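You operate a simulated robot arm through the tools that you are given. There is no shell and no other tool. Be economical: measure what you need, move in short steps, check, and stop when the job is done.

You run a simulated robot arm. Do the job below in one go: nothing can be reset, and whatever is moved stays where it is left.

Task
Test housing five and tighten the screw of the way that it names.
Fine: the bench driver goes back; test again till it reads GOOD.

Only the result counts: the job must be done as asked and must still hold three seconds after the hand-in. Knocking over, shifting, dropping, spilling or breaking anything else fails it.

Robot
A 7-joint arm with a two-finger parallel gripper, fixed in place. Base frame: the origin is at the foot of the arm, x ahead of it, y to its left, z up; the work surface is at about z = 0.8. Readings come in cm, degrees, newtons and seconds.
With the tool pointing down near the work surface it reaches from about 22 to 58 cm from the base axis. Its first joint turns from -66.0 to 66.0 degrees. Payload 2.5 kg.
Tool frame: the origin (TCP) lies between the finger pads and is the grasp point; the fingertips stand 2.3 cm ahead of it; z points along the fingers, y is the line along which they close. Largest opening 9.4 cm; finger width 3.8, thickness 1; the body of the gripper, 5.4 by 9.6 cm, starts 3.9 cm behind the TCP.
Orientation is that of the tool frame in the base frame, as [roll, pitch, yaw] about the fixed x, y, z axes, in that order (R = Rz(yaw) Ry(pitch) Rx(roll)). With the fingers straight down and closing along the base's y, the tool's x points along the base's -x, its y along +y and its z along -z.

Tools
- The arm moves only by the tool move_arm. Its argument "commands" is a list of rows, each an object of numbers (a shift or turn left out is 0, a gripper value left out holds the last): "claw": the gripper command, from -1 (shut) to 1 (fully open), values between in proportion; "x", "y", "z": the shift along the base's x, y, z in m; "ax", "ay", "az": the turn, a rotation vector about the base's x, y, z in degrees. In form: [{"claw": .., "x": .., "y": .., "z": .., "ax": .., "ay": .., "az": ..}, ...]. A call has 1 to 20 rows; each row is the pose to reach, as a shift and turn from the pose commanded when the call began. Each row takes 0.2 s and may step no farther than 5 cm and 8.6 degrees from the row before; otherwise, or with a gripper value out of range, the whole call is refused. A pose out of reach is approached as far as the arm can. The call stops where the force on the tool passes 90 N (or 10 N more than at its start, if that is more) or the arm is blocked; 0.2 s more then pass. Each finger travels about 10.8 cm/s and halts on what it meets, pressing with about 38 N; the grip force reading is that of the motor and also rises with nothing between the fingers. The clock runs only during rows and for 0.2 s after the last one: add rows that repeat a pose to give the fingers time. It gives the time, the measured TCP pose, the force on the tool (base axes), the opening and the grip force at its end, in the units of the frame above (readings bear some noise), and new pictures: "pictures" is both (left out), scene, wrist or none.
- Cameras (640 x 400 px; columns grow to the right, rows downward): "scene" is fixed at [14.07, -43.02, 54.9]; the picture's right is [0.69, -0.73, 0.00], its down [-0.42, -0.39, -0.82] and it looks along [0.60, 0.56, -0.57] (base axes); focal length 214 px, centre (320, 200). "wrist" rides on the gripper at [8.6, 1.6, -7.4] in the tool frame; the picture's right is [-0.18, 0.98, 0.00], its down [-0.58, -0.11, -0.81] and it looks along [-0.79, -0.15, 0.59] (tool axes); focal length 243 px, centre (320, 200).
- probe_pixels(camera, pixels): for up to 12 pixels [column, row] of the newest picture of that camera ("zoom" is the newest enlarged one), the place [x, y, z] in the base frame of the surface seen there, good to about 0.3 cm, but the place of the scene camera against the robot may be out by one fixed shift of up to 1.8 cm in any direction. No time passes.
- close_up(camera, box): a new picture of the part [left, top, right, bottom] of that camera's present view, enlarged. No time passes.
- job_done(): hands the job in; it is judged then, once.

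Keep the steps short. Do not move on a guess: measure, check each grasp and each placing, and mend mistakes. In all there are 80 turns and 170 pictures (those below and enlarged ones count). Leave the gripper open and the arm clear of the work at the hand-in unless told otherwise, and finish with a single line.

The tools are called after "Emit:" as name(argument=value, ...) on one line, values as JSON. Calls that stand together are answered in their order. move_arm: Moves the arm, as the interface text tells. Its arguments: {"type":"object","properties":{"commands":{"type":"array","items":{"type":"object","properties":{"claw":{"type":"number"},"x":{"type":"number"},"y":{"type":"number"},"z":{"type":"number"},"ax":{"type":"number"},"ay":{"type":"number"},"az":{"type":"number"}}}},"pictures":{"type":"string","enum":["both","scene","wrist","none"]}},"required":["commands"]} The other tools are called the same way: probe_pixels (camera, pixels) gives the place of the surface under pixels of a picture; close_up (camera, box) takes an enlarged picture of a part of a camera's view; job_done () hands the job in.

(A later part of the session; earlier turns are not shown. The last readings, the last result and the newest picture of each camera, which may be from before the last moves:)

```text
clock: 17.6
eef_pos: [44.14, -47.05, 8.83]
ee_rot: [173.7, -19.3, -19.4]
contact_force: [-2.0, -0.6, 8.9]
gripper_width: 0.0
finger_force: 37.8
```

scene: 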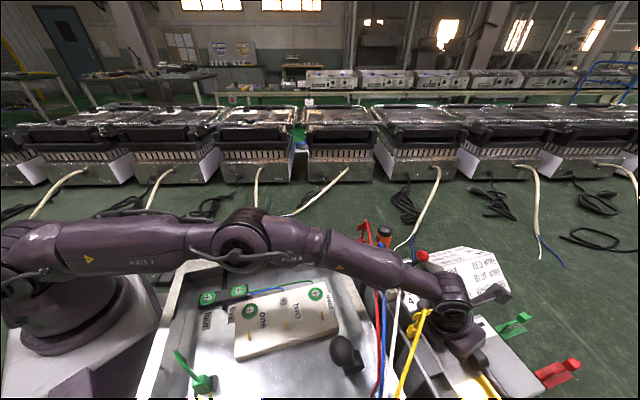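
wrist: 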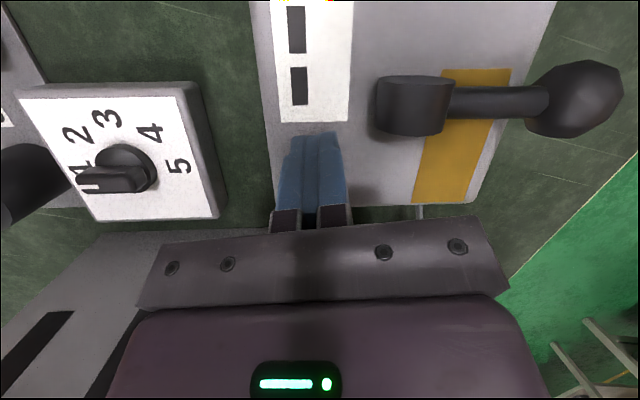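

About 9 N: the button is being pushed. I'll press 3 mm further, then lift to see the panel.

Emit:
move_arm(commands=[{"z": -0.003}, {"z": -0.004}])

Emit:
move_arm(commands=[{"z": 0.03}, {"z": 0.07}, {"z": 0.11}, {"z": 0.15}, {"z": 0.17}, {"z": 0.17}])

```text
clock: 18.2
eef_pos: [44.25, -46.94, 8.56]
ee_rot: [173.7, -19.6, -19.3]
contact_force: [-6.4, 5.7, 26.6]
gripper_width: 0.0
finger_force: 37.9
```

scene: 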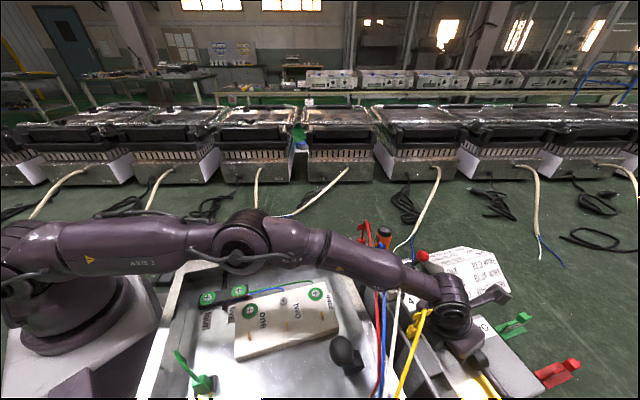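
wrist: 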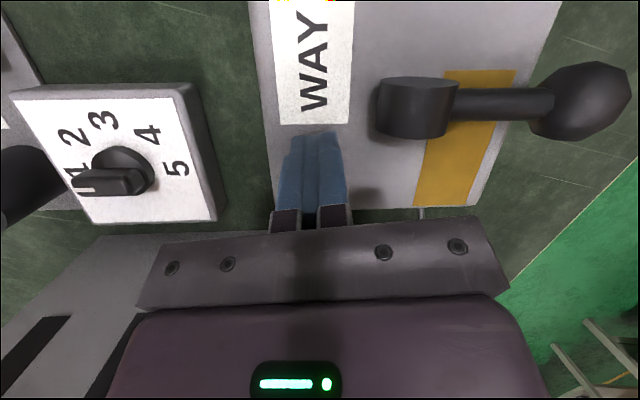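

```text
clock: 19.6
eef_pos: [44.38, -46.88, 25.23]
ee_rot: [173.8, -19.3, -19.4]
contact_force: [0.3, 0.6, 0.1]
gripper_width: 0.03
finger_force: 38.2
```

scene: 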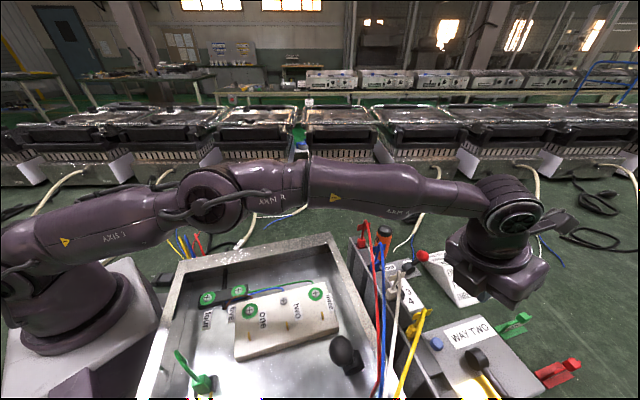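
wrist: 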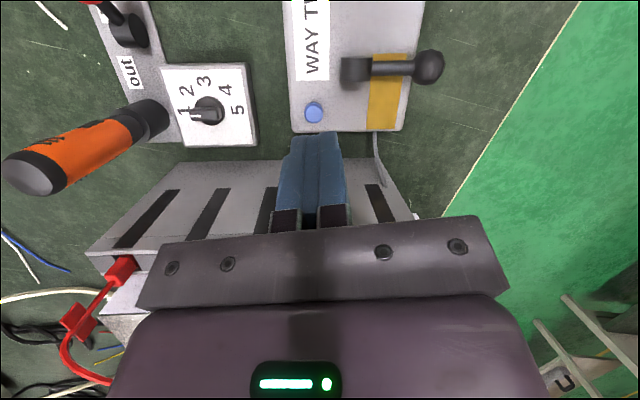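

The tester reads "WAY TWO" – but the dial stands at 1, and I was asked to test housing five. The dial may select the housing, so I'll check it before trusting that reading. First measure the dial knob.

Emit:
close_up(camera="wrist", box=[150, 50, 270, 150])

Emit:
probe_pixels(camera="wrist", pixels=[[193, 113], [205, 113], [216, 111], [218, 104], [205, 102], [200, 120], [163, 66], [243, 64], [257, 142], [183, 147], [185, 111], [237, 110]])

```text
4.00 times, centred on (210, 100) of wrist
```

zoom: 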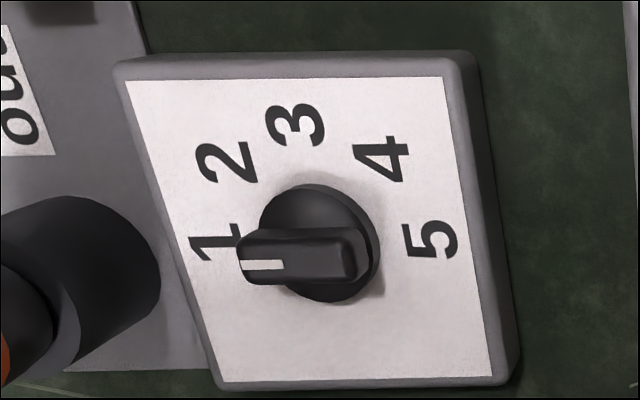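

```text
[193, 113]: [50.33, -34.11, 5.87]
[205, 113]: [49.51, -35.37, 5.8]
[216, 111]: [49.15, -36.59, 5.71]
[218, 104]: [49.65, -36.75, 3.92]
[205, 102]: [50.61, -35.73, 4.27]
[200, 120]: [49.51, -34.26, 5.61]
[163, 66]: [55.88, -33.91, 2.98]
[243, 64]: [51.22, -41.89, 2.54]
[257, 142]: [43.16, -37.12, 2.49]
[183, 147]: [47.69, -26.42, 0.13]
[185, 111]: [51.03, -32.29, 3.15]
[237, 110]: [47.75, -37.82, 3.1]
```

Knob centre ≈ (49.6,-35.5), blade pointing to "1" (azimuth 60°), parallel to the rail. Gripping it would swing the bracket into the driver or rail, so I'll push the blade round with one finger: gripper 6 cm open, tool upright, well clear of the driver. First straighten and move above the dial.

Emit:
move_arm(commands=[{"claw": 0.28, "ax": 3.5, "ay": 4.5, "x": -0.005, "y": 0.02, "z": 0.01}, {"claw": 0.28, "ax": 7, "ay": 9, "x": -0.005, "y": 0.05, "z": 0.02}, {"claw": 0.28, "ax": 10.5, "ay": 13.4, "x": 0.0, "y": 0.08, "z": 0.02}, {"claw": 0.28, "ax": 10.5, "ay": 13.4, "x": 0.008, "y": 0.115, "z": 0.02}, {"claw": 0.28, "ax": 10.5, "ay": 13.4, "x": 0.008, "y": 0.115, "z": 0.02}], pictures="wrist")

Emit:
move_arm(commands=[{"az": -5}, {"az": -10}, {"az": -10}], pictures="wrist")

```text
clock: 20.8
eef_pos: [45.07, -35.47, 26.88]
ee_rot: [179.1, -3.0, -20.5]
contact_force: [0.6, 0.0, 1.8]
gripper_width: 6.0
finger_force: 0.1
```

wrist: 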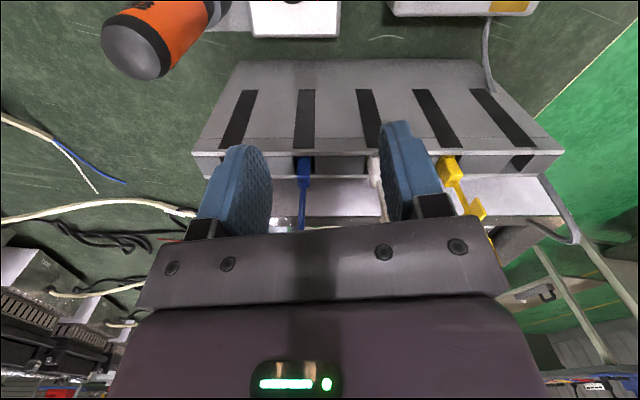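

```text
clock: 21.6
eef_pos: [44.9, -35.42, 27.0]
ee_rot: [179.1, -3.1, -30.7]
contact_force: [0.1, 0.9, -0.3]
gripper_width: 6.03
finger_force: 0.1
```

wrist: 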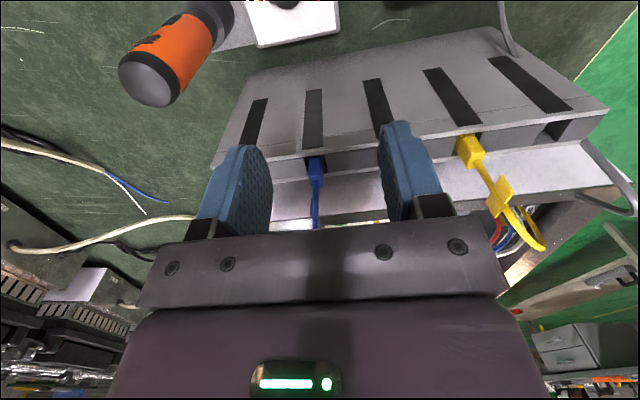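

The rail's outer side has a face with black strips reaching toward the dial; I'll measure it and the driver before descending.

Emit:
probe_pixels(camera="wrist", pixels=[[300, 148], [280, 80], [260, 100], [350, 60], [290, 25], [300, 47], [150, 80], [215, 20], [288, 3], [350, 130], [500, 40], [235, 150]])

Emit:
close_up(camera="scene", box=[350, 220, 470, 310])

```text
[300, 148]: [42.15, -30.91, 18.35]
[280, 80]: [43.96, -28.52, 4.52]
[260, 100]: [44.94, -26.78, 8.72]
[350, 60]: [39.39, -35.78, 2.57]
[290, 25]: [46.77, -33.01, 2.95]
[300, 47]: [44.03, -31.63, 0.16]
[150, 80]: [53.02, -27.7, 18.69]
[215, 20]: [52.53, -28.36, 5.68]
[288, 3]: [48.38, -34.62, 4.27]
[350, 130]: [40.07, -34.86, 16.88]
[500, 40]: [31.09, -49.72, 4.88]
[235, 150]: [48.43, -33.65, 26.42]
```

```text
4.44 times, centred on (410, 265) of scene
```

zoom: 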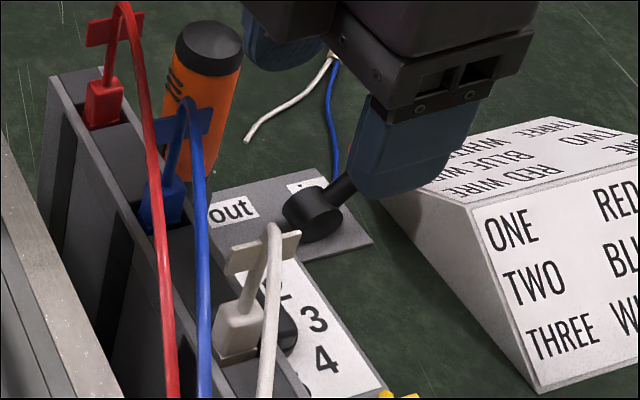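

The rail wall is vertical at the edge, so there's room. Descend to z ≈ 13, slightly farther out, and check clearance to the blue handle.

Emit:
move_arm(commands=[{"x": 0.006, "y": -0.003, "z": -0.04}, {"x": 0.006, "y": -0.003, "z": -0.08}, {"x": 0.006, "y": -0.003, "z": -0.12}, {"x": 0.006, "y": -0.003, "z": -0.14}, {"x": 0.006, "y": -0.003, "z": -0.14}], pictures="wrist")

Emit:
close_up(camera="scene", box=[340, 180, 500, 310])

```text
clock: 22.8
eef_pos: [45.72, -35.58, 13.16]
ee_rot: [179.2, -3.4, -30.5]
contact_force: [5.9, -4.5, 5.1]
gripper_width: 6.0
finger_force: 0.1
```

wrist: 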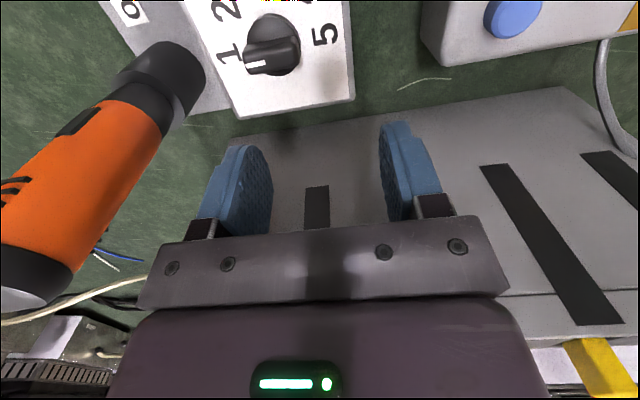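

```text
3.08 times, centred on (420, 245) of scene
```

zoom: 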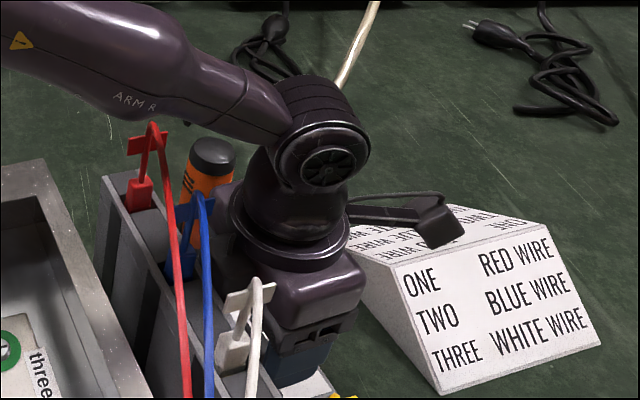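

The force reading (about 9 N outward) shows light contact on the rail side. I back off outward at once, 1.5 cm, and look.

Emit:
move_arm(commands=[{"x": 0.013, "y": -0.008, "z": 0.005, "ax": -2, "ay": -3.5}, {"x": 0.013, "y": -0.008, "z": 0.005, "ax": -2, "ay": -3.5}], pictures="wrist")

Emit:
close_up(camera="scene", box=[340, 200, 460, 310])

```text
clock: 23.4
eef_pos: [46.82, -36.45, 13.62]
ee_rot: [179.3, -7.1, -30.4]
contact_force: [-0.8, 0.3, -0.1]
gripper_width: 6.02
finger_force: 0.1
```

wrist: 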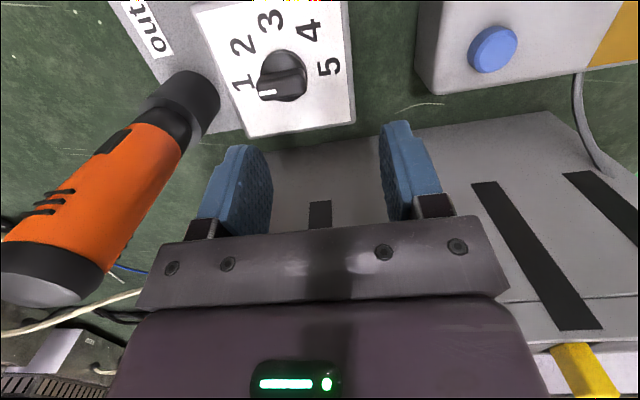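

```text
3.64 times, centred on (400, 255) of scene
```

zoom: 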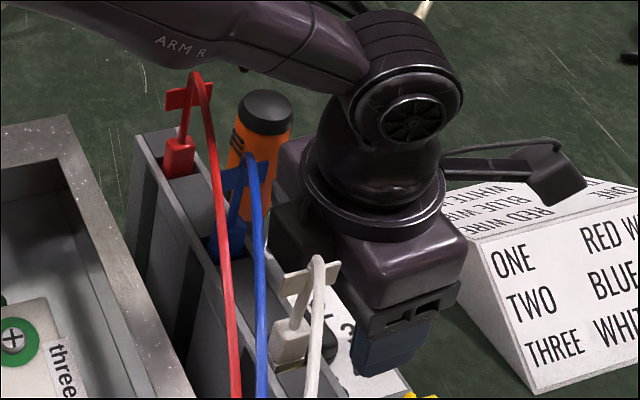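

Contact gone and nothing moved; the forearm sits right above the blue handle there. I'll lift clear, and test in the air whether the wrist can turn a further 90° (needed to turn the knob with the bracket kept away from rail and driver).

Emit:
move_arm(commands=[{"z": 0.04}, {"z": 0.08}, {"z": 0.12}, {"z": 0.15}, {"z": 0.15, "az": -8.5}, {"z": 0.15, "az": -17}, {"z": 0.15, "az": -25.5}, {"z": 0.15, "az": -34}, {"z": 0.15, "az": -42.5}, {"z": 0.15, "az": -51}, {"z": 0.15, "az": -59.5}, {"z": 0.15, "az": -68}, {"z": 0.15, "az": -76.5}, {"z": 0.15, "az": -85}, {"z": 0.15, "az": -90}], pictures="wrist")

```text
clock: 26.3
eef_pos: [35.09, -34.69, 26.91]
ee_rot: [177.2, -20.5, -75.7]
contact_force: [-5.1, 8.7, 29.9]
gripper_width: 5.84
finger_force: 0.0
out of reach, approached as far as the arm can: row 6, 7, 8, 9, 10, 11, 12, 13, 14
stopped in row 14: the force on the tool passed its limit (the readings are from after the stop); the commanded pose is now the measured one
```

wrist: 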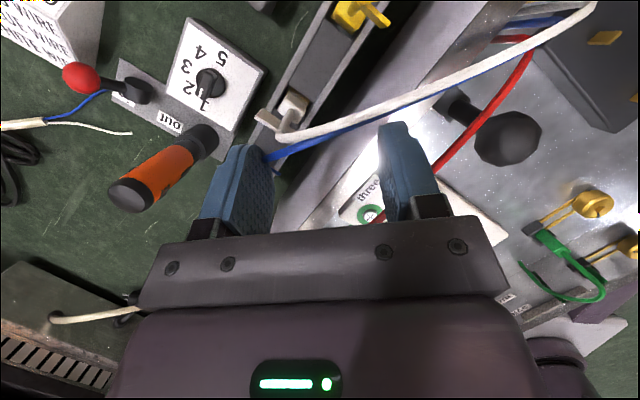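

The turned tilt ran out of reach and the arm sagged inward onto the leads (30 N). Lift straight up immediately and inspect.

Emit:
move_arm(commands=[{"z": 0.03}, {"z": 0.07}, {"z": 0.1}, {"z": 0.13}])

Emit:
close_up(camera="scene", box=[320, 210, 480, 400])

```text
clock: 27.3
eef_pos: [35.06, -34.54, 39.4]
ee_rot: [176.9, -20.1, -75.4]
contact_force: [0.4, 0.0, 0.3]
gripper_width: 6.03
finger_force: 0.1
```

scene: 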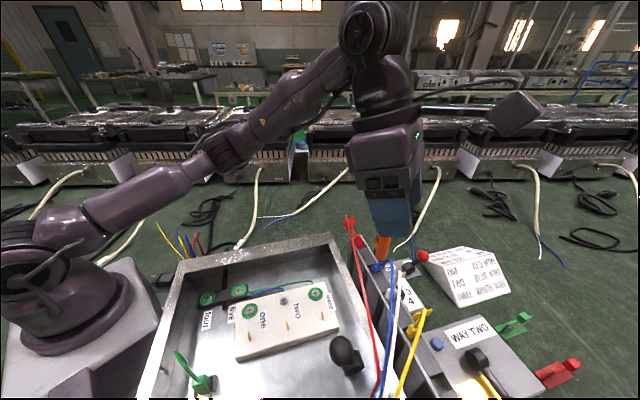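
wrist: 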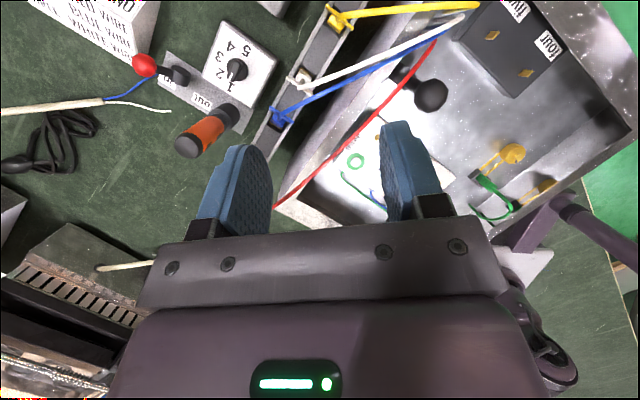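

```text
2.11 times, centred on (400, 305) of scene
```

zoom: 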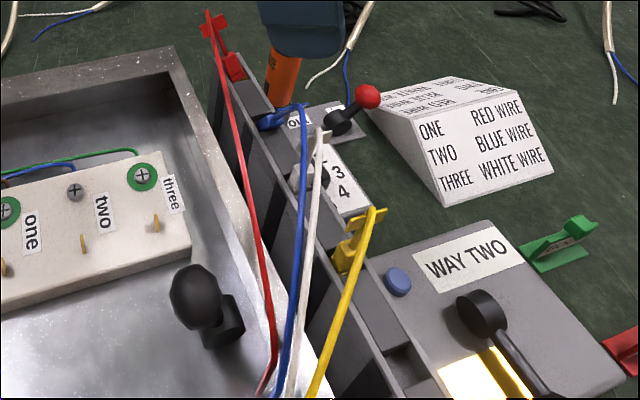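

The red and blue handles have been disturbed. Close look at each.

Emit:
close_up(camera="scene", box=[335, 205, 435, 305])

Emit:
close_up(camera="wrist", box=[230, 0, 400, 220])

```text
4.00 times, centred on (385, 255) of scene
```

zoom: 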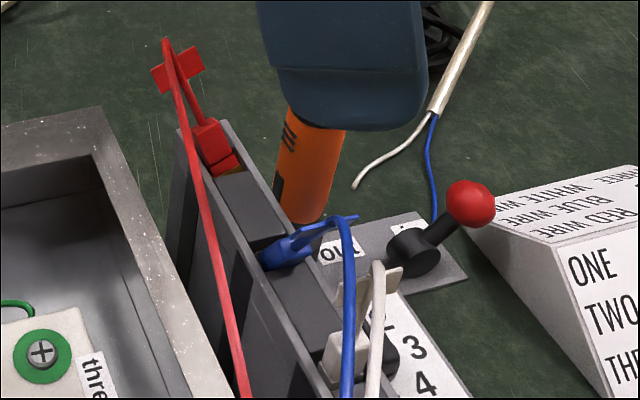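

```text
1.82 times, centred on (315, 110) of wrist
```

zoom: 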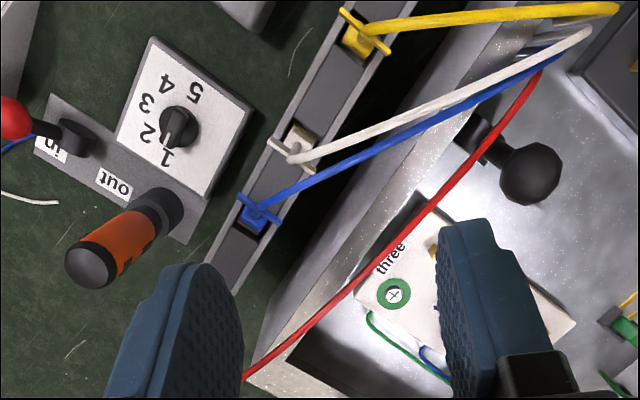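

Red now leans toward the tray, partly lifted, and blue leans outward; white and yellow sit. I must re-seat both. First straighten the tool and unwind the wrist high above the tray.

Emit:
move_arm(commands=[{"ax": 6.5, "ay": 1.7, "z": 0.01, "x": -0.01, "y": 0.01, "claw": 0.28}, {"ax": 13, "ay": 3.4, "z": 0.03, "x": -0.03, "y": 0.03}, {"ax": 19.4, "ay": 5.2, "z": 0.04, "x": -0.04, "y": 0.05}, {"ax": 19.4, "ay": 5.2, "z": 0.04, "x": -0.05, "y": 0.08}, {"ax": 19.4, "ay": 5.2, "z": 0.04, "x": -0.05, "y": 0.08}], pictures="none")

Emit:
move_arm(commands=[{"az": 8.5}, {"az": 17}, {"az": 25.5}, {"az": 34}, {"az": 42.5}, {"az": 51}, {"az": 59.5}, {"az": 68}, {"az": 76.5}, {"az": 85}, {"az": 93.5}, {"az": 102}, {"az": 110.5}, {"az": 119}, {"az": 127.5}, {"az": 136}, {"az": 144.5}, {"az": 153}, {"az": 161.5}, {"az": 170}], pictures="none")

```text
clock: 28.5
eef_pos: [29.9, -26.81, 43.52]
ee_rot: [176.7, 0.1, -75.5]
contact_force: [0.1, 0.0, 0.9]
gripper_width: 6.01
finger_force: 0.0
```

```text
clock: 32.7
eef_pos: [30.08, -26.8, 43.35]
ee_rot: [176.7, 0.0, 94.7]
contact_force: [-0.7, -0.5, 0.6]
gripper_width: 6.04
finger_force: 0.1
```

Emit:
move_arm(commands=[{"az": 8.5}, {"az": 17}, {"az": 25.5, "x": 0.01, "y": 0.01}, {"az": 34, "x": 0.02, "y": 0.02}, {"az": 42.5, "x": 0.03, "y": 0.03}, {"az": 51, "x": 0.04, "y": 0.04, "z": -0.02}, {"az": 54.8, "x": 0.04, "y": 0.05, "z": -0.03}, {"az": 54.8, "x": 0.04, "y": 0.05, "z": -0.03}], pictures="wrist")

Emit:
close_up(camera="scene", box=[335, 205, 435, 305])

```text
clock: 34.5
eef_pos: [34.16, -21.58, 40.44]
ee_rot: [176.6, 0.2, 149.4]
contact_force: [-0.8, -0.6, 0.5]
gripper_width: 6.0
finger_force: 0.0
```

wrist: 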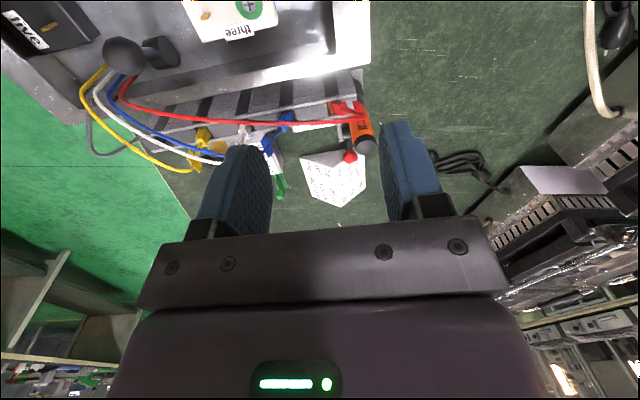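

```text
4.00 times, centred on (385, 255) of scene
```

zoom: 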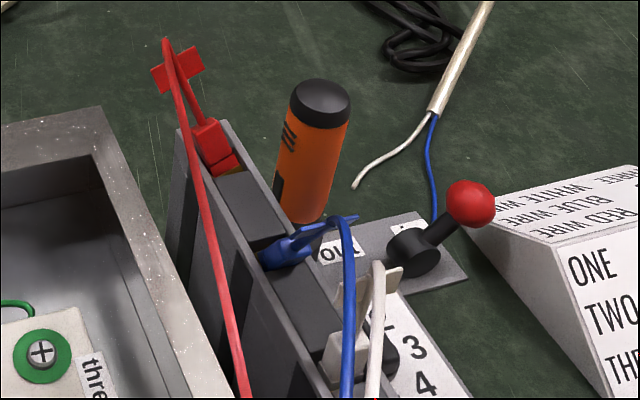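

Emit:
close_up(camera="wrist", box=[230, 70, 400, 190])

Emit:
probe_pixels(camera="wrist", pixels=[[340, 110], [348, 110], [358, 108], [345, 120], [286, 118], [272, 130], [265, 145], [355, 127], [244, 130], [207, 140]])

```text
3.33 times, centred on (315, 130) of wrist
```

zoom: 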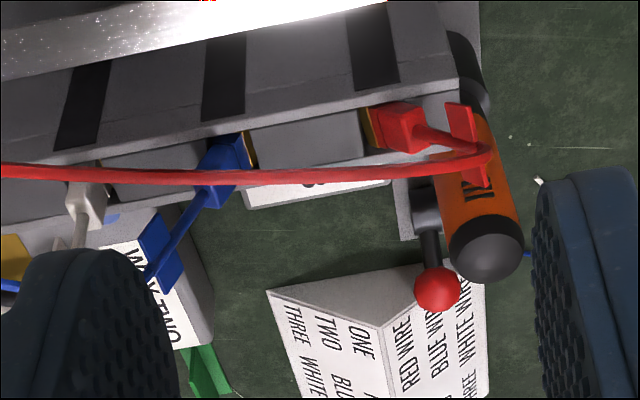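

```text
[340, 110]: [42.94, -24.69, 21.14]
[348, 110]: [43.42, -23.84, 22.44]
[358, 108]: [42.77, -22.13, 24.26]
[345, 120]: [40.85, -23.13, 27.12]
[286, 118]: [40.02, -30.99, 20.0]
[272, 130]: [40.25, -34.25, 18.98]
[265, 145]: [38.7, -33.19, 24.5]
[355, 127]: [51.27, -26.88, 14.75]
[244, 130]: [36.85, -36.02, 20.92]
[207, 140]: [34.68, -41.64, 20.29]
```

Red leans along the rail (its T-handle at (42.8,-22.1,24.3)), blue leans the other way (T at (38.7,-33.2,24.5)). The plan: straddle each T with the fingers closing along the rail, close so the pads stand it upright, slide it to its slot and press it down. Red first: hover at z ≈ 31.

Emit:
move_arm(commands=[{"claw": 0.36, "x": 0.03, "y": -0.01, "z": -0.01, "ax": -1.4, "ay": 0.8}, {"x": 0.06, "y": -0.02, "z": -0.03, "ax": -2.84, "ay": 1.67}, {"x": 0.09, "y": -0.028, "z": -0.06, "ax": -2.84, "ay": 1.67}, {"x": 0.102, "y": -0.03, "z": -0.095, "ax": -2.84, "ay": 1.67}, {"x": 0.102, "y": -0.03, "z": -0.095, "ax": -2.84, "ay": 1.67}], pictures="wrist")

Emit:
close_up(camera="scene", box=[320, 180, 440, 290])

```text
clock: 35.7
eef_pos: [44.41, -24.55, 30.89]
ee_rot: [179.9, 0.1, 149.3]
contact_force: [0.2, 0.0, 0.0]
gripper_width: 6.37
finger_force: 0.0
```

wrist: 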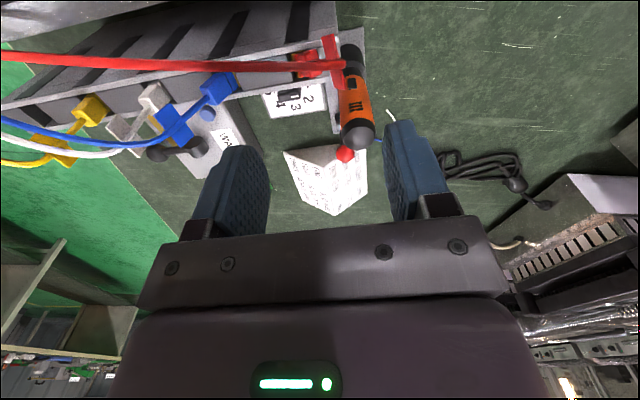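

```text
3.64 times, centred on (380, 235) of scene
```

zoom: 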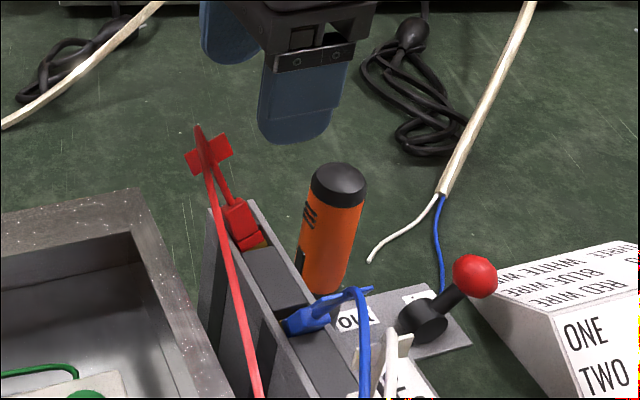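

Emit:
close_up(camera="wrist", box=[140, 20, 400, 180])

Emit:
probe_pixels(camera="wrist", pixels=[[330, 42], [340, 82], [335, 60], [298, 58], [312, 58], [298, 72], [218, 90], [195, 110], [172, 128], [165, 110], [182, 142], [152, 100]])

```text
2.46 times, centred on (270, 100) of wrist
```

zoom: 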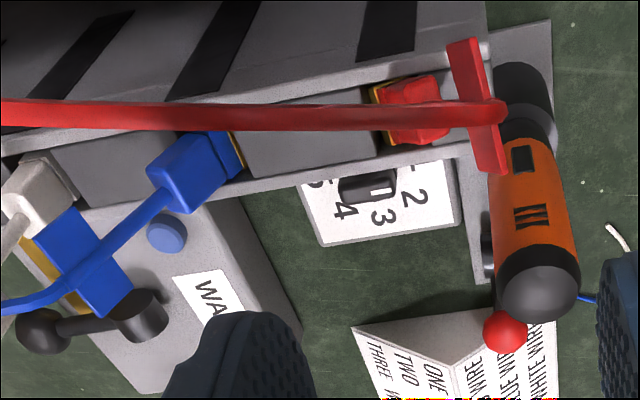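

```text
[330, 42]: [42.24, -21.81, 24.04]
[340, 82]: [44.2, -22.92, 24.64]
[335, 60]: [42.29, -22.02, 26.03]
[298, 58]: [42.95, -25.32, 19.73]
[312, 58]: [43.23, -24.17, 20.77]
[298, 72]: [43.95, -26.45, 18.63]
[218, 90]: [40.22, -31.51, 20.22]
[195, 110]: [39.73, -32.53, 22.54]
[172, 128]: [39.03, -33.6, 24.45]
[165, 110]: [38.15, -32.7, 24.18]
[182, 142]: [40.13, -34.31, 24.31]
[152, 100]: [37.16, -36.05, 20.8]
```

The T bar lies along the tool's x as hoped, centred at (43.2,-22.4,24.6). Shift 1.4 cm inward and descend to z = 25.

Emit:
move_arm(commands=[{"x": -0.012, "y": 0.007}, {"x": -0.012, "y": 0.007, "z": -0.03}, {"x": -0.012, "y": 0.007, "z": -0.05}, {"x": -0.012, "y": 0.007, "z": -0.058}, {"x": -0.012, "y": 0.007, "z": -0.058}], pictures="scene")

Emit:
close_up(camera="scene", box=[320, 180, 440, 290])

```text
clock: 36.9
eef_pos: [43.18, -24.03, 25.08]
ee_rot: [180.0, 0.2, 149.3]
contact_force: [-0.5, 0.7, 0.1]
gripper_width: 6.4
finger_force: 0.1
```

scene: 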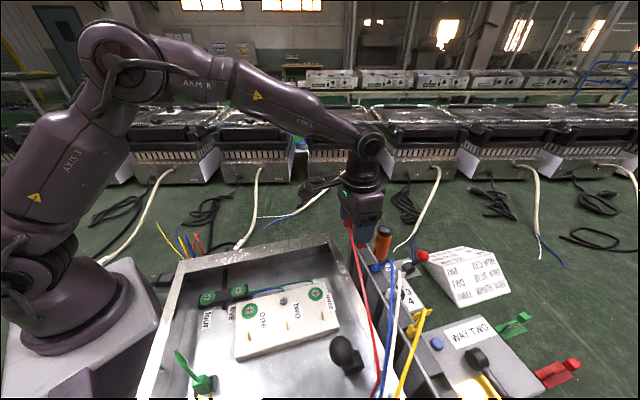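

```text
3.64 times, centred on (380, 235) of scene
```

zoom: 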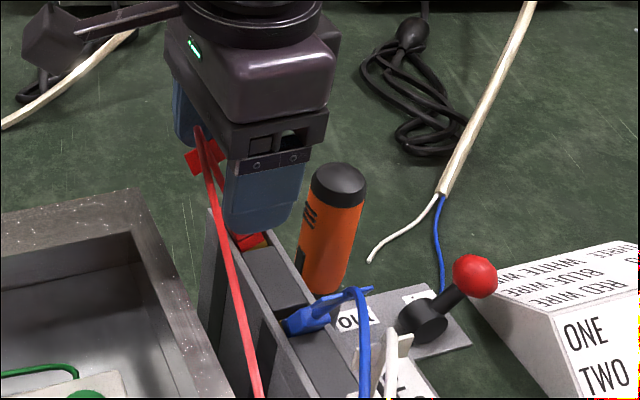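

The T is between the fingers. Close partway to 1.6 cm to stand it up, shift 1.4 cm along the rail to its slot, then close fully.

Emit:
move_arm(commands=[{"claw": 0.0}, {"claw": -0.4}, {"claw": -0.66}, {"claw": -0.66, "x": -0.004, "y": -0.006}, {"claw": -0.66, "x": -0.005, "y": -0.013}, {"claw": -1, "x": -0.005, "y": -0.013}, {"claw": -1, "x": -0.005, "y": -0.013}], pictures="wrist")

Emit:
close_up(camera="scene", box=[330, 190, 430, 290])

```text
clock: 38.5
eef_pos: [42.5, -25.35, 25.27]
ee_rot: [-180.0, 0.0, 149.3]
contact_force: [0.2, -0.5, 1.4]
gripper_width: 0.33
finger_force: 37.8
```

wrist: 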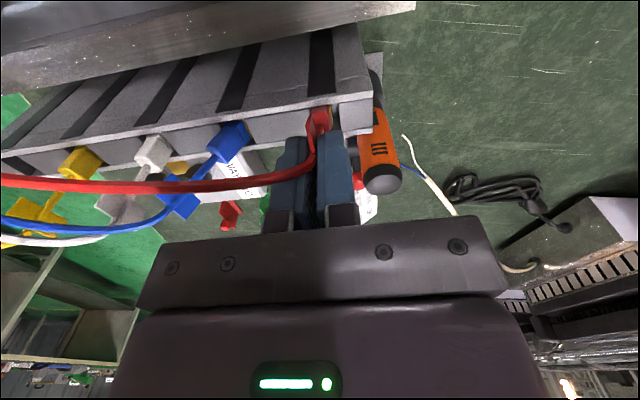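

```text
4.00 times, centred on (380, 240) of scene
```

zoom: 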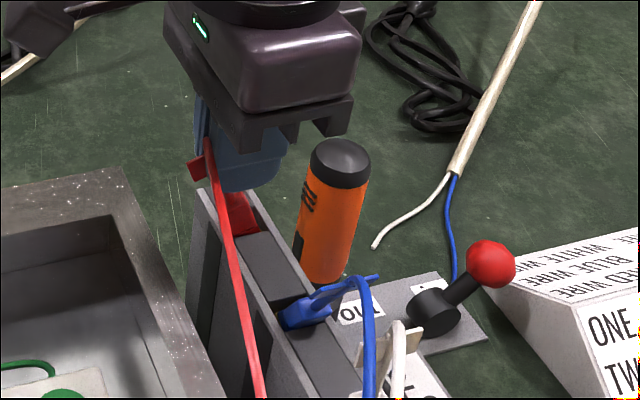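

Gripped (0.33 cm plate). Look at the plug against its slot before pressing down.

Emit:
close_up(camera="wrist", box=[260, 80, 380, 200])

Emit:
probe_pixels(camera="wrist", pixels=[[318, 120], [315, 108], [328, 112], [308, 135], [155, 142], [150, 155], [85, 155], [232, 133]])

```text
3.33 times, centred on (320, 140) of wrist
```

zoom: 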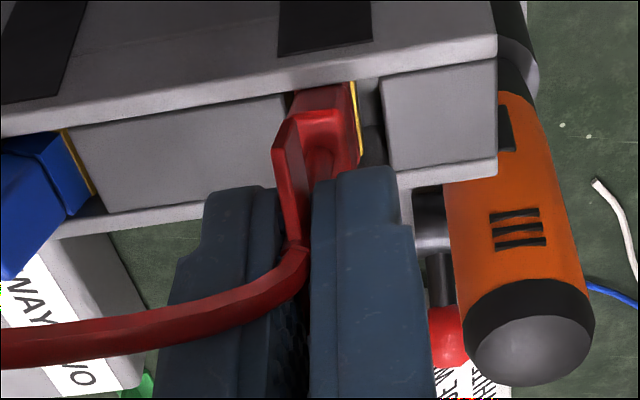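

```text
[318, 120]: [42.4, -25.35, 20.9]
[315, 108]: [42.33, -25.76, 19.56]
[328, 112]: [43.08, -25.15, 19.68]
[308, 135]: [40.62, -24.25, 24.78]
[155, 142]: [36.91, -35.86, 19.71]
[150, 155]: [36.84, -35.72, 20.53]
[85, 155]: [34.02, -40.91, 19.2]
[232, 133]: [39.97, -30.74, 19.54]
```

Emit:
close_up(camera="wrist", box=[50, 110, 270, 220])

Emit:
close_up(camera="scene", box=[370, 230, 440, 350])

```text
2.91 times, centred on (160, 165) of wrist
```

zoom: 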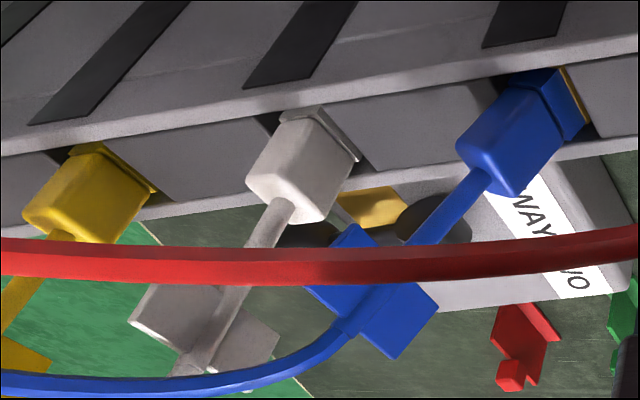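

```text
3.33 times, centred on (405, 290) of scene
```

zoom: 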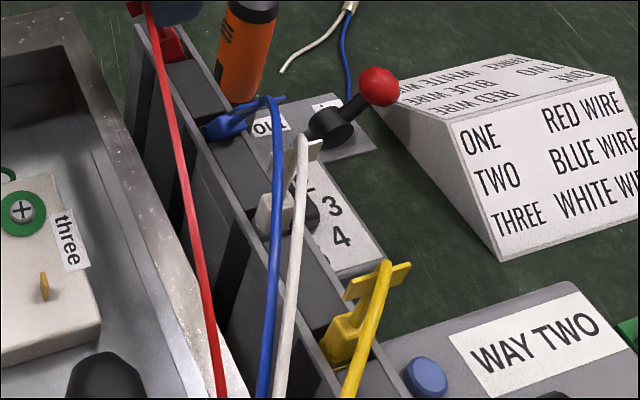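

White and yellow sit upright for comparison. I'll lower the red plug gently in small steps while gripped, watching force.

Emit:
move_arm(commands=[{"claw": -1, "z": -0.002}, {"z": -0.004}, {"z": -0.006}, {"z": -0.006}], pictures="wrist")

Emit:
close_up(camera="wrist", box=[260, 80, 380, 200])

```text
clock: 39.5
eef_pos: [42.75, -25.39, 24.85]
ee_rot: [-180.0, 0.4, 149.3]
contact_force: [-4.4, -1.5, 29.2]
gripper_width: 0.31
finger_force: 38.6
```

wrist: 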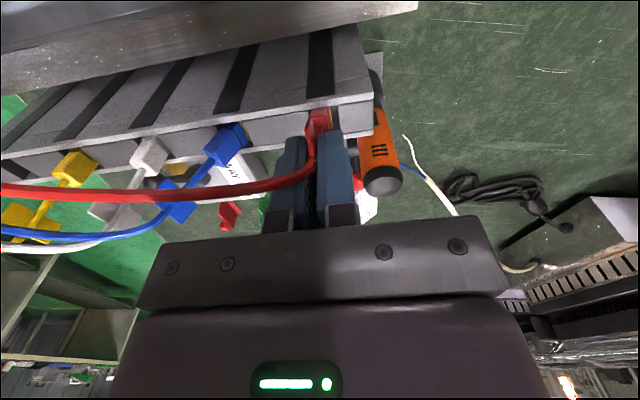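

```text
3.33 times, centred on (320, 140) of wrist
```

zoom: 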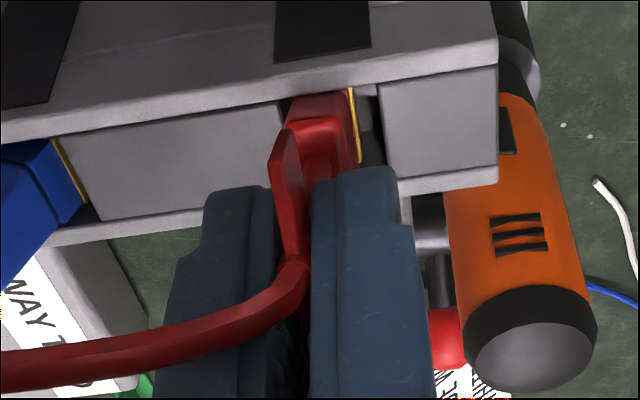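

29 N after 4 mm: it isn't dropping home. The slot gap shows on the -rail side (right in view), so the plug is about 0.5 cm too far along. Lift 1 cm, shift 0.45 cm back, lower again.

Emit:
move_arm(commands=[{"z": 0.01}, {"x": 0.002, "y": 0.004, "z": 0.01}, {"x": 0.002, "y": 0.004, "z": 0.006}, {"x": 0.002, "y": 0.004, "z": 0.003}, {"x": 0.002, "y": 0.004, "z": 0.0}, {"x": 0.002, "y": 0.004, "z": -0.002}], pictures="wrist")

Emit:
close_up(camera="wrist", box=[260, 80, 380, 200])

```text
clock: 40.9
eef_pos: [42.92, -24.94, 24.79]
ee_rot: [-179.8, 0.3, 149.3]
contact_force: [0.5, 1.0, 27.8]
gripper_width: 0.31
finger_force: 38.2
```

wrist: 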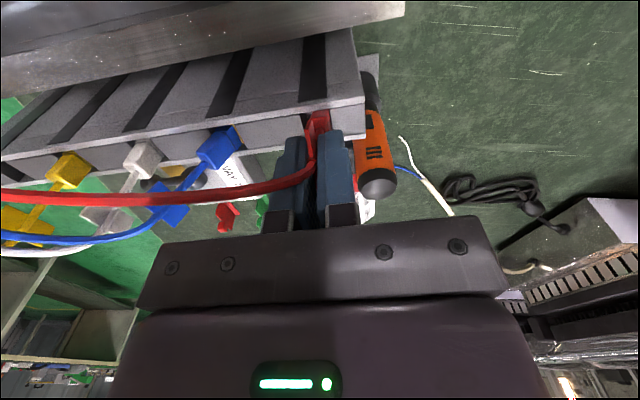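

```text
3.33 times, centred on (320, 140) of wrist
```

zoom: 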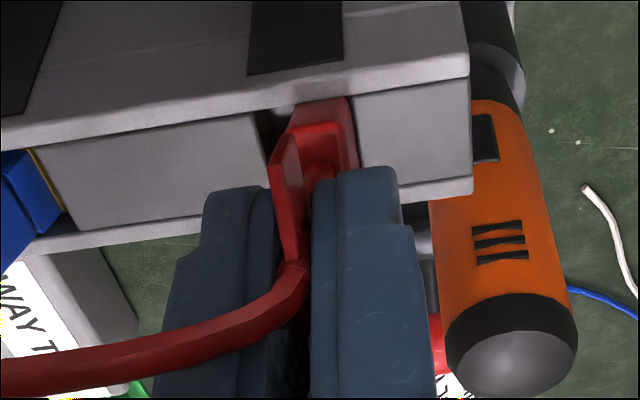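

Now the plug sits like the white one does (no gold showing, gap on the same side) and pushes back with 28 N. Ease the pressure and open the fingers slightly to see if it stays.

Emit:
move_arm(commands=[{"z": 0.003, "claw": -0.8}, {"z": 0.003, "claw": -0.5}, {"z": 0.003, "claw": -0.4}, {"z": 0.03}, {"z": 0.06}, {"z": 0.08}, {"z": 0.08}], pictures="wrist")

Emit:
close_up(camera="scene", box=[340, 205, 440, 345])

Emit:
close_up(camera="wrist", box=[80, 30, 380, 220])

```text
clock: 42.5
eef_pos: [42.68, -25.08, 32.34]
ee_rot: [179.9, 0.0, 149.3]
contact_force: [-0.7, 0.3, -0.8]
gripper_width: 2.86
finger_force: 0.0
```

wrist: 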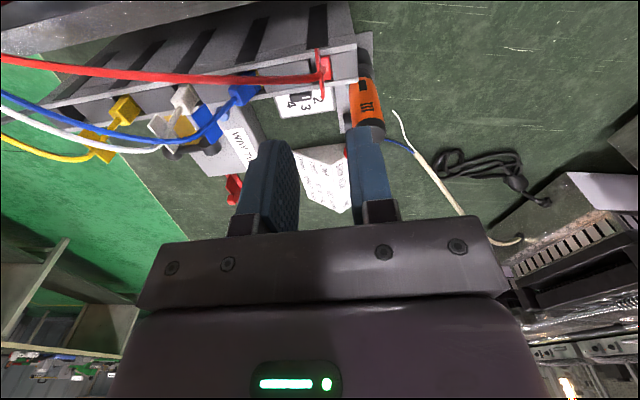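

```text
2.86 times, centred on (390, 275) of scene
```

zoom: 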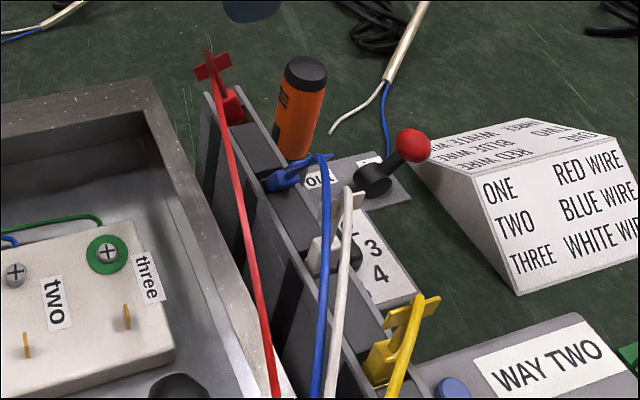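

```text
2.11 times, centred on (230, 125) of wrist
```

zoom: 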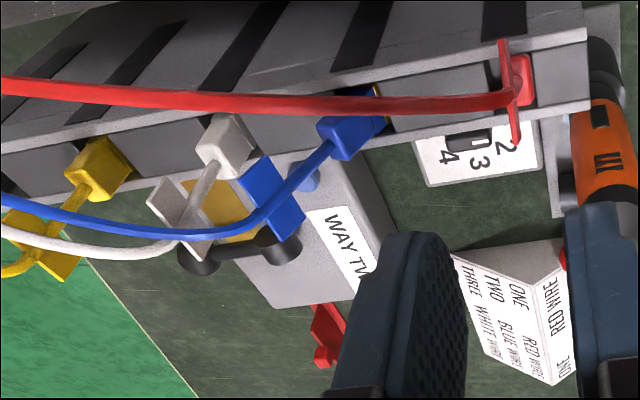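

Red's plug is back in place but its T still seems to lean. Measure red's T and plug against white's and yellow's.

Emit:
probe_pixels(camera="wrist", pixels=[[317, 52], [323, 90], [320, 65], [327, 68], [330, 74], [125, 110], [90, 135], [102, 158], [185, 95], [158, 120], [170, 137], [245, 92]])

Emit:
close_up(camera="wrist", box=[280, 30, 380, 110])

```text
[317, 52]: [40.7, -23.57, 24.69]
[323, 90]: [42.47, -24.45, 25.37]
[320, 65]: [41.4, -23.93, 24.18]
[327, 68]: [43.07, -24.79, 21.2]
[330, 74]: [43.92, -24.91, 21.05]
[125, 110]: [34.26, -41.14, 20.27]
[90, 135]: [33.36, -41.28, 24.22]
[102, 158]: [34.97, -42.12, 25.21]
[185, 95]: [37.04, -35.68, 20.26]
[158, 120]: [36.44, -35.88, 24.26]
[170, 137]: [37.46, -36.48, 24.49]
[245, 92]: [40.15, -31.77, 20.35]
```

```text
5.00 times, centred on (330, 70) of wrist
```

zoom: 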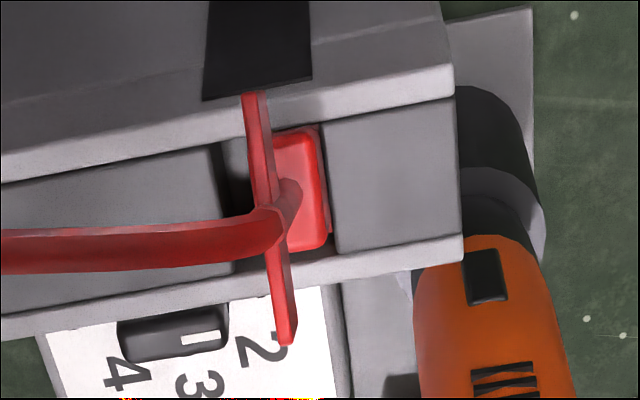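

Red's T leans about 27° inward (toward the tray) about its blade; white and yellow stand upright. I'll tilt the gripper 25° to match, grip the T and swing it upright. Approach first.

Emit:
move_arm(commands=[{"claw": -0.3, "ax": -4, "ay": -7.2, "x": -0.01, "y": 0.006, "z": 0.0}, {"ax": -8, "ay": -14.4, "x": -0.018, "y": 0.013, "z": -0.01}, {"ax": -12.2, "ay": -21.8, "x": -0.02, "y": 0.016, "z": -0.025}, {"ax": -12.2, "ay": -21.8, "x": -0.015, "y": 0.013, "z": -0.045}, {"ax": -12.2, "ay": -21.8, "x": -0.005, "y": 0.007, "z": -0.072}, {"ax": -12.2, "ay": -21.8, "x": -0.005, "y": 0.007, "z": -0.072}], pictures="wrist")

Emit:
close_up(camera="scene", box=[320, 190, 420, 290])

```text
clock: 43.9
eef_pos: [42.14, -24.14, 25.1]
ee_rot: [179.3, 25.1, 149.1]
contact_force: [0.1, 0.3, 0.1]
gripper_width: 3.29
finger_force: 0.1
```

wrist: 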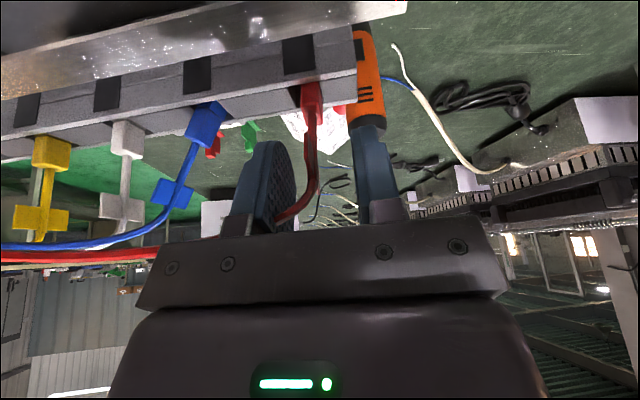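

```text
4.00 times, centred on (370, 240) of scene
```

zoom: 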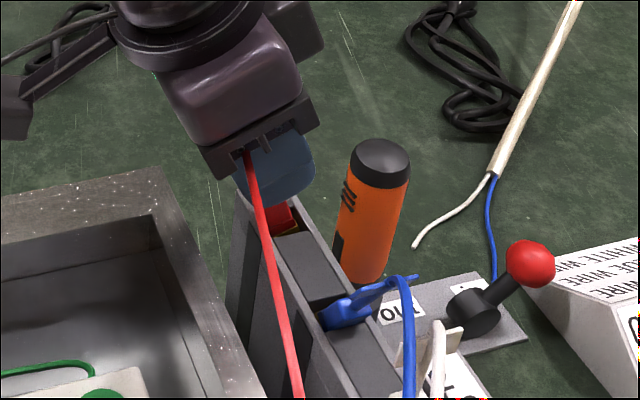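

Straddled well. Close, then swing upright about the plug foot.

Emit:
move_arm(commands=[{"claw": -1}, {"claw": -1}, {"claw": -1, "ax": 4, "ay": 7.2, "x": 0.007, "y": -0.004, "z": 0.002}, {"ax": 8, "ay": 14.4, "x": 0.0135, "y": -0.0075, "z": 0.003}, {"ax": 12.2, "ay": 21.8, "x": 0.018, "y": -0.01, "z": 0.002}, {"ax": 12.2, "ay": 21.8, "x": 0.018, "y": -0.01, "z": -0.002}, {"ax": 12.2, "ay": 21.8, "x": 0.018, "y": -0.01, "z": -0.004}], pictures="wrist")

Emit:
close_up(camera="wrist", box=[260, 80, 380, 200])

```text
clock: 45.5
eef_pos: [44.06, -25.29, 25.14]
ee_rot: [-179.9, 0.7, 149.4]
contact_force: [3.7, -11.1, 25.3]
gripper_width: 0.31
finger_force: 38.0
```

wrist: 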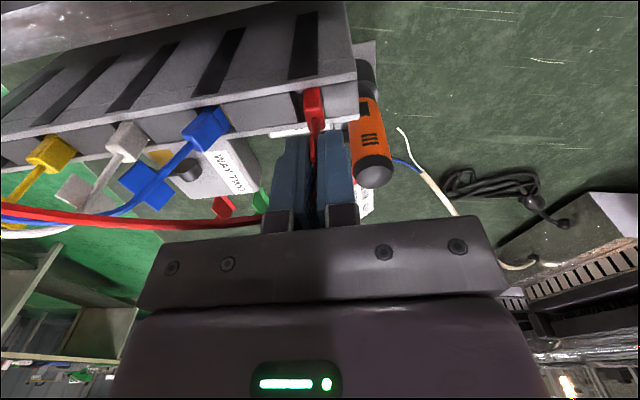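

```text
3.33 times, centred on (320, 140) of wrist
```

zoom: 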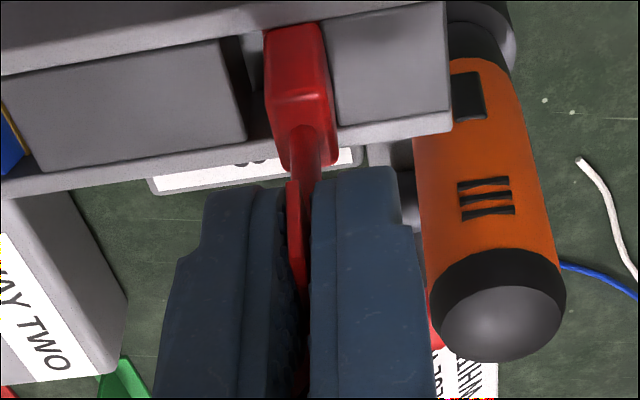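

Upright now, but it's pressing against the slot's right wall (8 N) and still a bit high. By spacing from yellow and white, the slot centre is 0.3 cm further along the rail. Lift slightly, shift, lower.

Emit:
move_arm(commands=[{"z": 0.006}, {"z": 0.006, "x": -0.0015, "y": -0.003}, {"z": 0.002, "x": -0.0015, "y": -0.003}, {"z": -0.001, "x": -0.0015, "y": -0.003}, {"z": -0.004, "x": -0.0015, "y": -0.003}, {"z": -0.006, "x": -0.0015, "y": -0.003}, {"z": -0.008, "x": -0.0015, "y": -0.003}], pictures="wrist")

Emit:
close_up(camera="wrist", box=[260, 80, 380, 200])

```text
clock: 47.1
eef_pos: [44.01, -25.53, 24.53]
ee_rot: [180.0, 0.6, 149.3]
contact_force: [-1.6, 0.3, 34.8]
gripper_width: 0.33
finger_force: 37.9
```

wrist: 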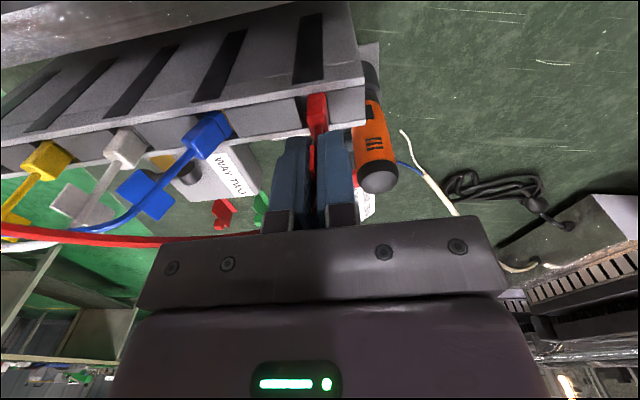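

```text
3.33 times, centred on (320, 140) of wrist
```

zoom: 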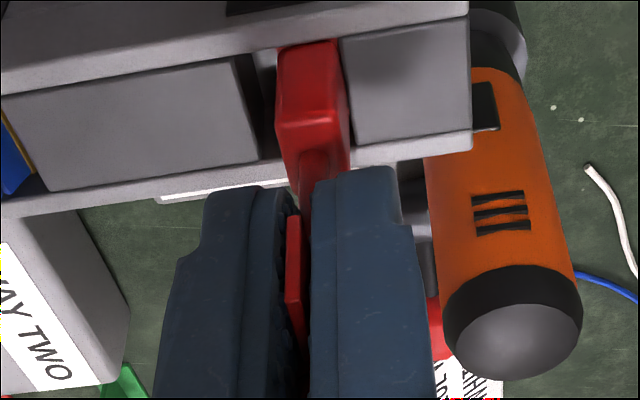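

It dropped 0.6 cm and the side force vanished: red is seated upright. Release it, lift, and go over to blue, straddling its T (faces at both sides, clear of white).

Emit:
move_arm(commands=[{"z": 0.003, "claw": -0.8}, {"z": 0.003, "claw": -0.55}, {"z": 0.003, "claw": -0.5}, {"z": 0.04, "claw": -0.5}, {"z": 0.07, "claw": -0.5}, {"z": 0.07, "x": -0.02, "y": -0.035, "claw": 0.06}, {"z": 0.07, "x": -0.042, "y": -0.07, "claw": 0.06}, {"z": 0.07, "x": -0.042, "y": -0.07, "claw": 0.06}, {"z": 0.035, "x": -0.042, "y": -0.07, "claw": 0.06}, {"z": 0.012, "x": -0.042, "y": -0.07, "claw": 0.06}, {"z": 0.012, "x": -0.042, "y": -0.07, "claw": 0.06}], pictures="wrist")

Emit:
close_up(camera="scene", box=[340, 200, 440, 320])

```text
clock: 49.5
eef_pos: [40.25, -32.42, 25.1]
ee_rot: [-180.0, 0.1, 149.2]
contact_force: [-0.2, -0.4, -0.3]
gripper_width: 4.96
finger_force: 0.1
```

wrist: 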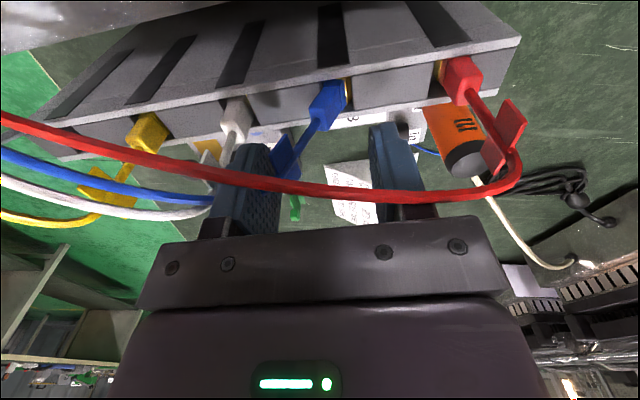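

```text
3.33 times, centred on (390, 260) of scene
```

zoom: 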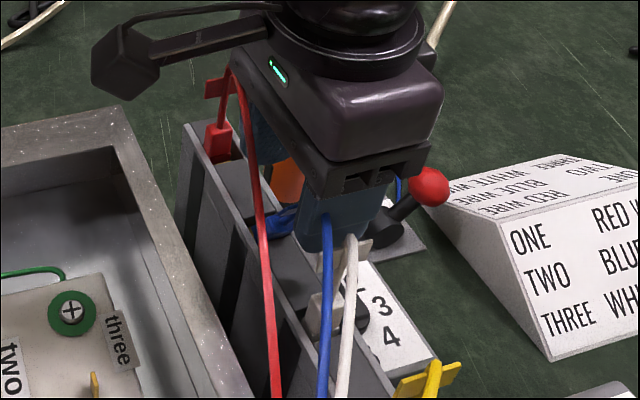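

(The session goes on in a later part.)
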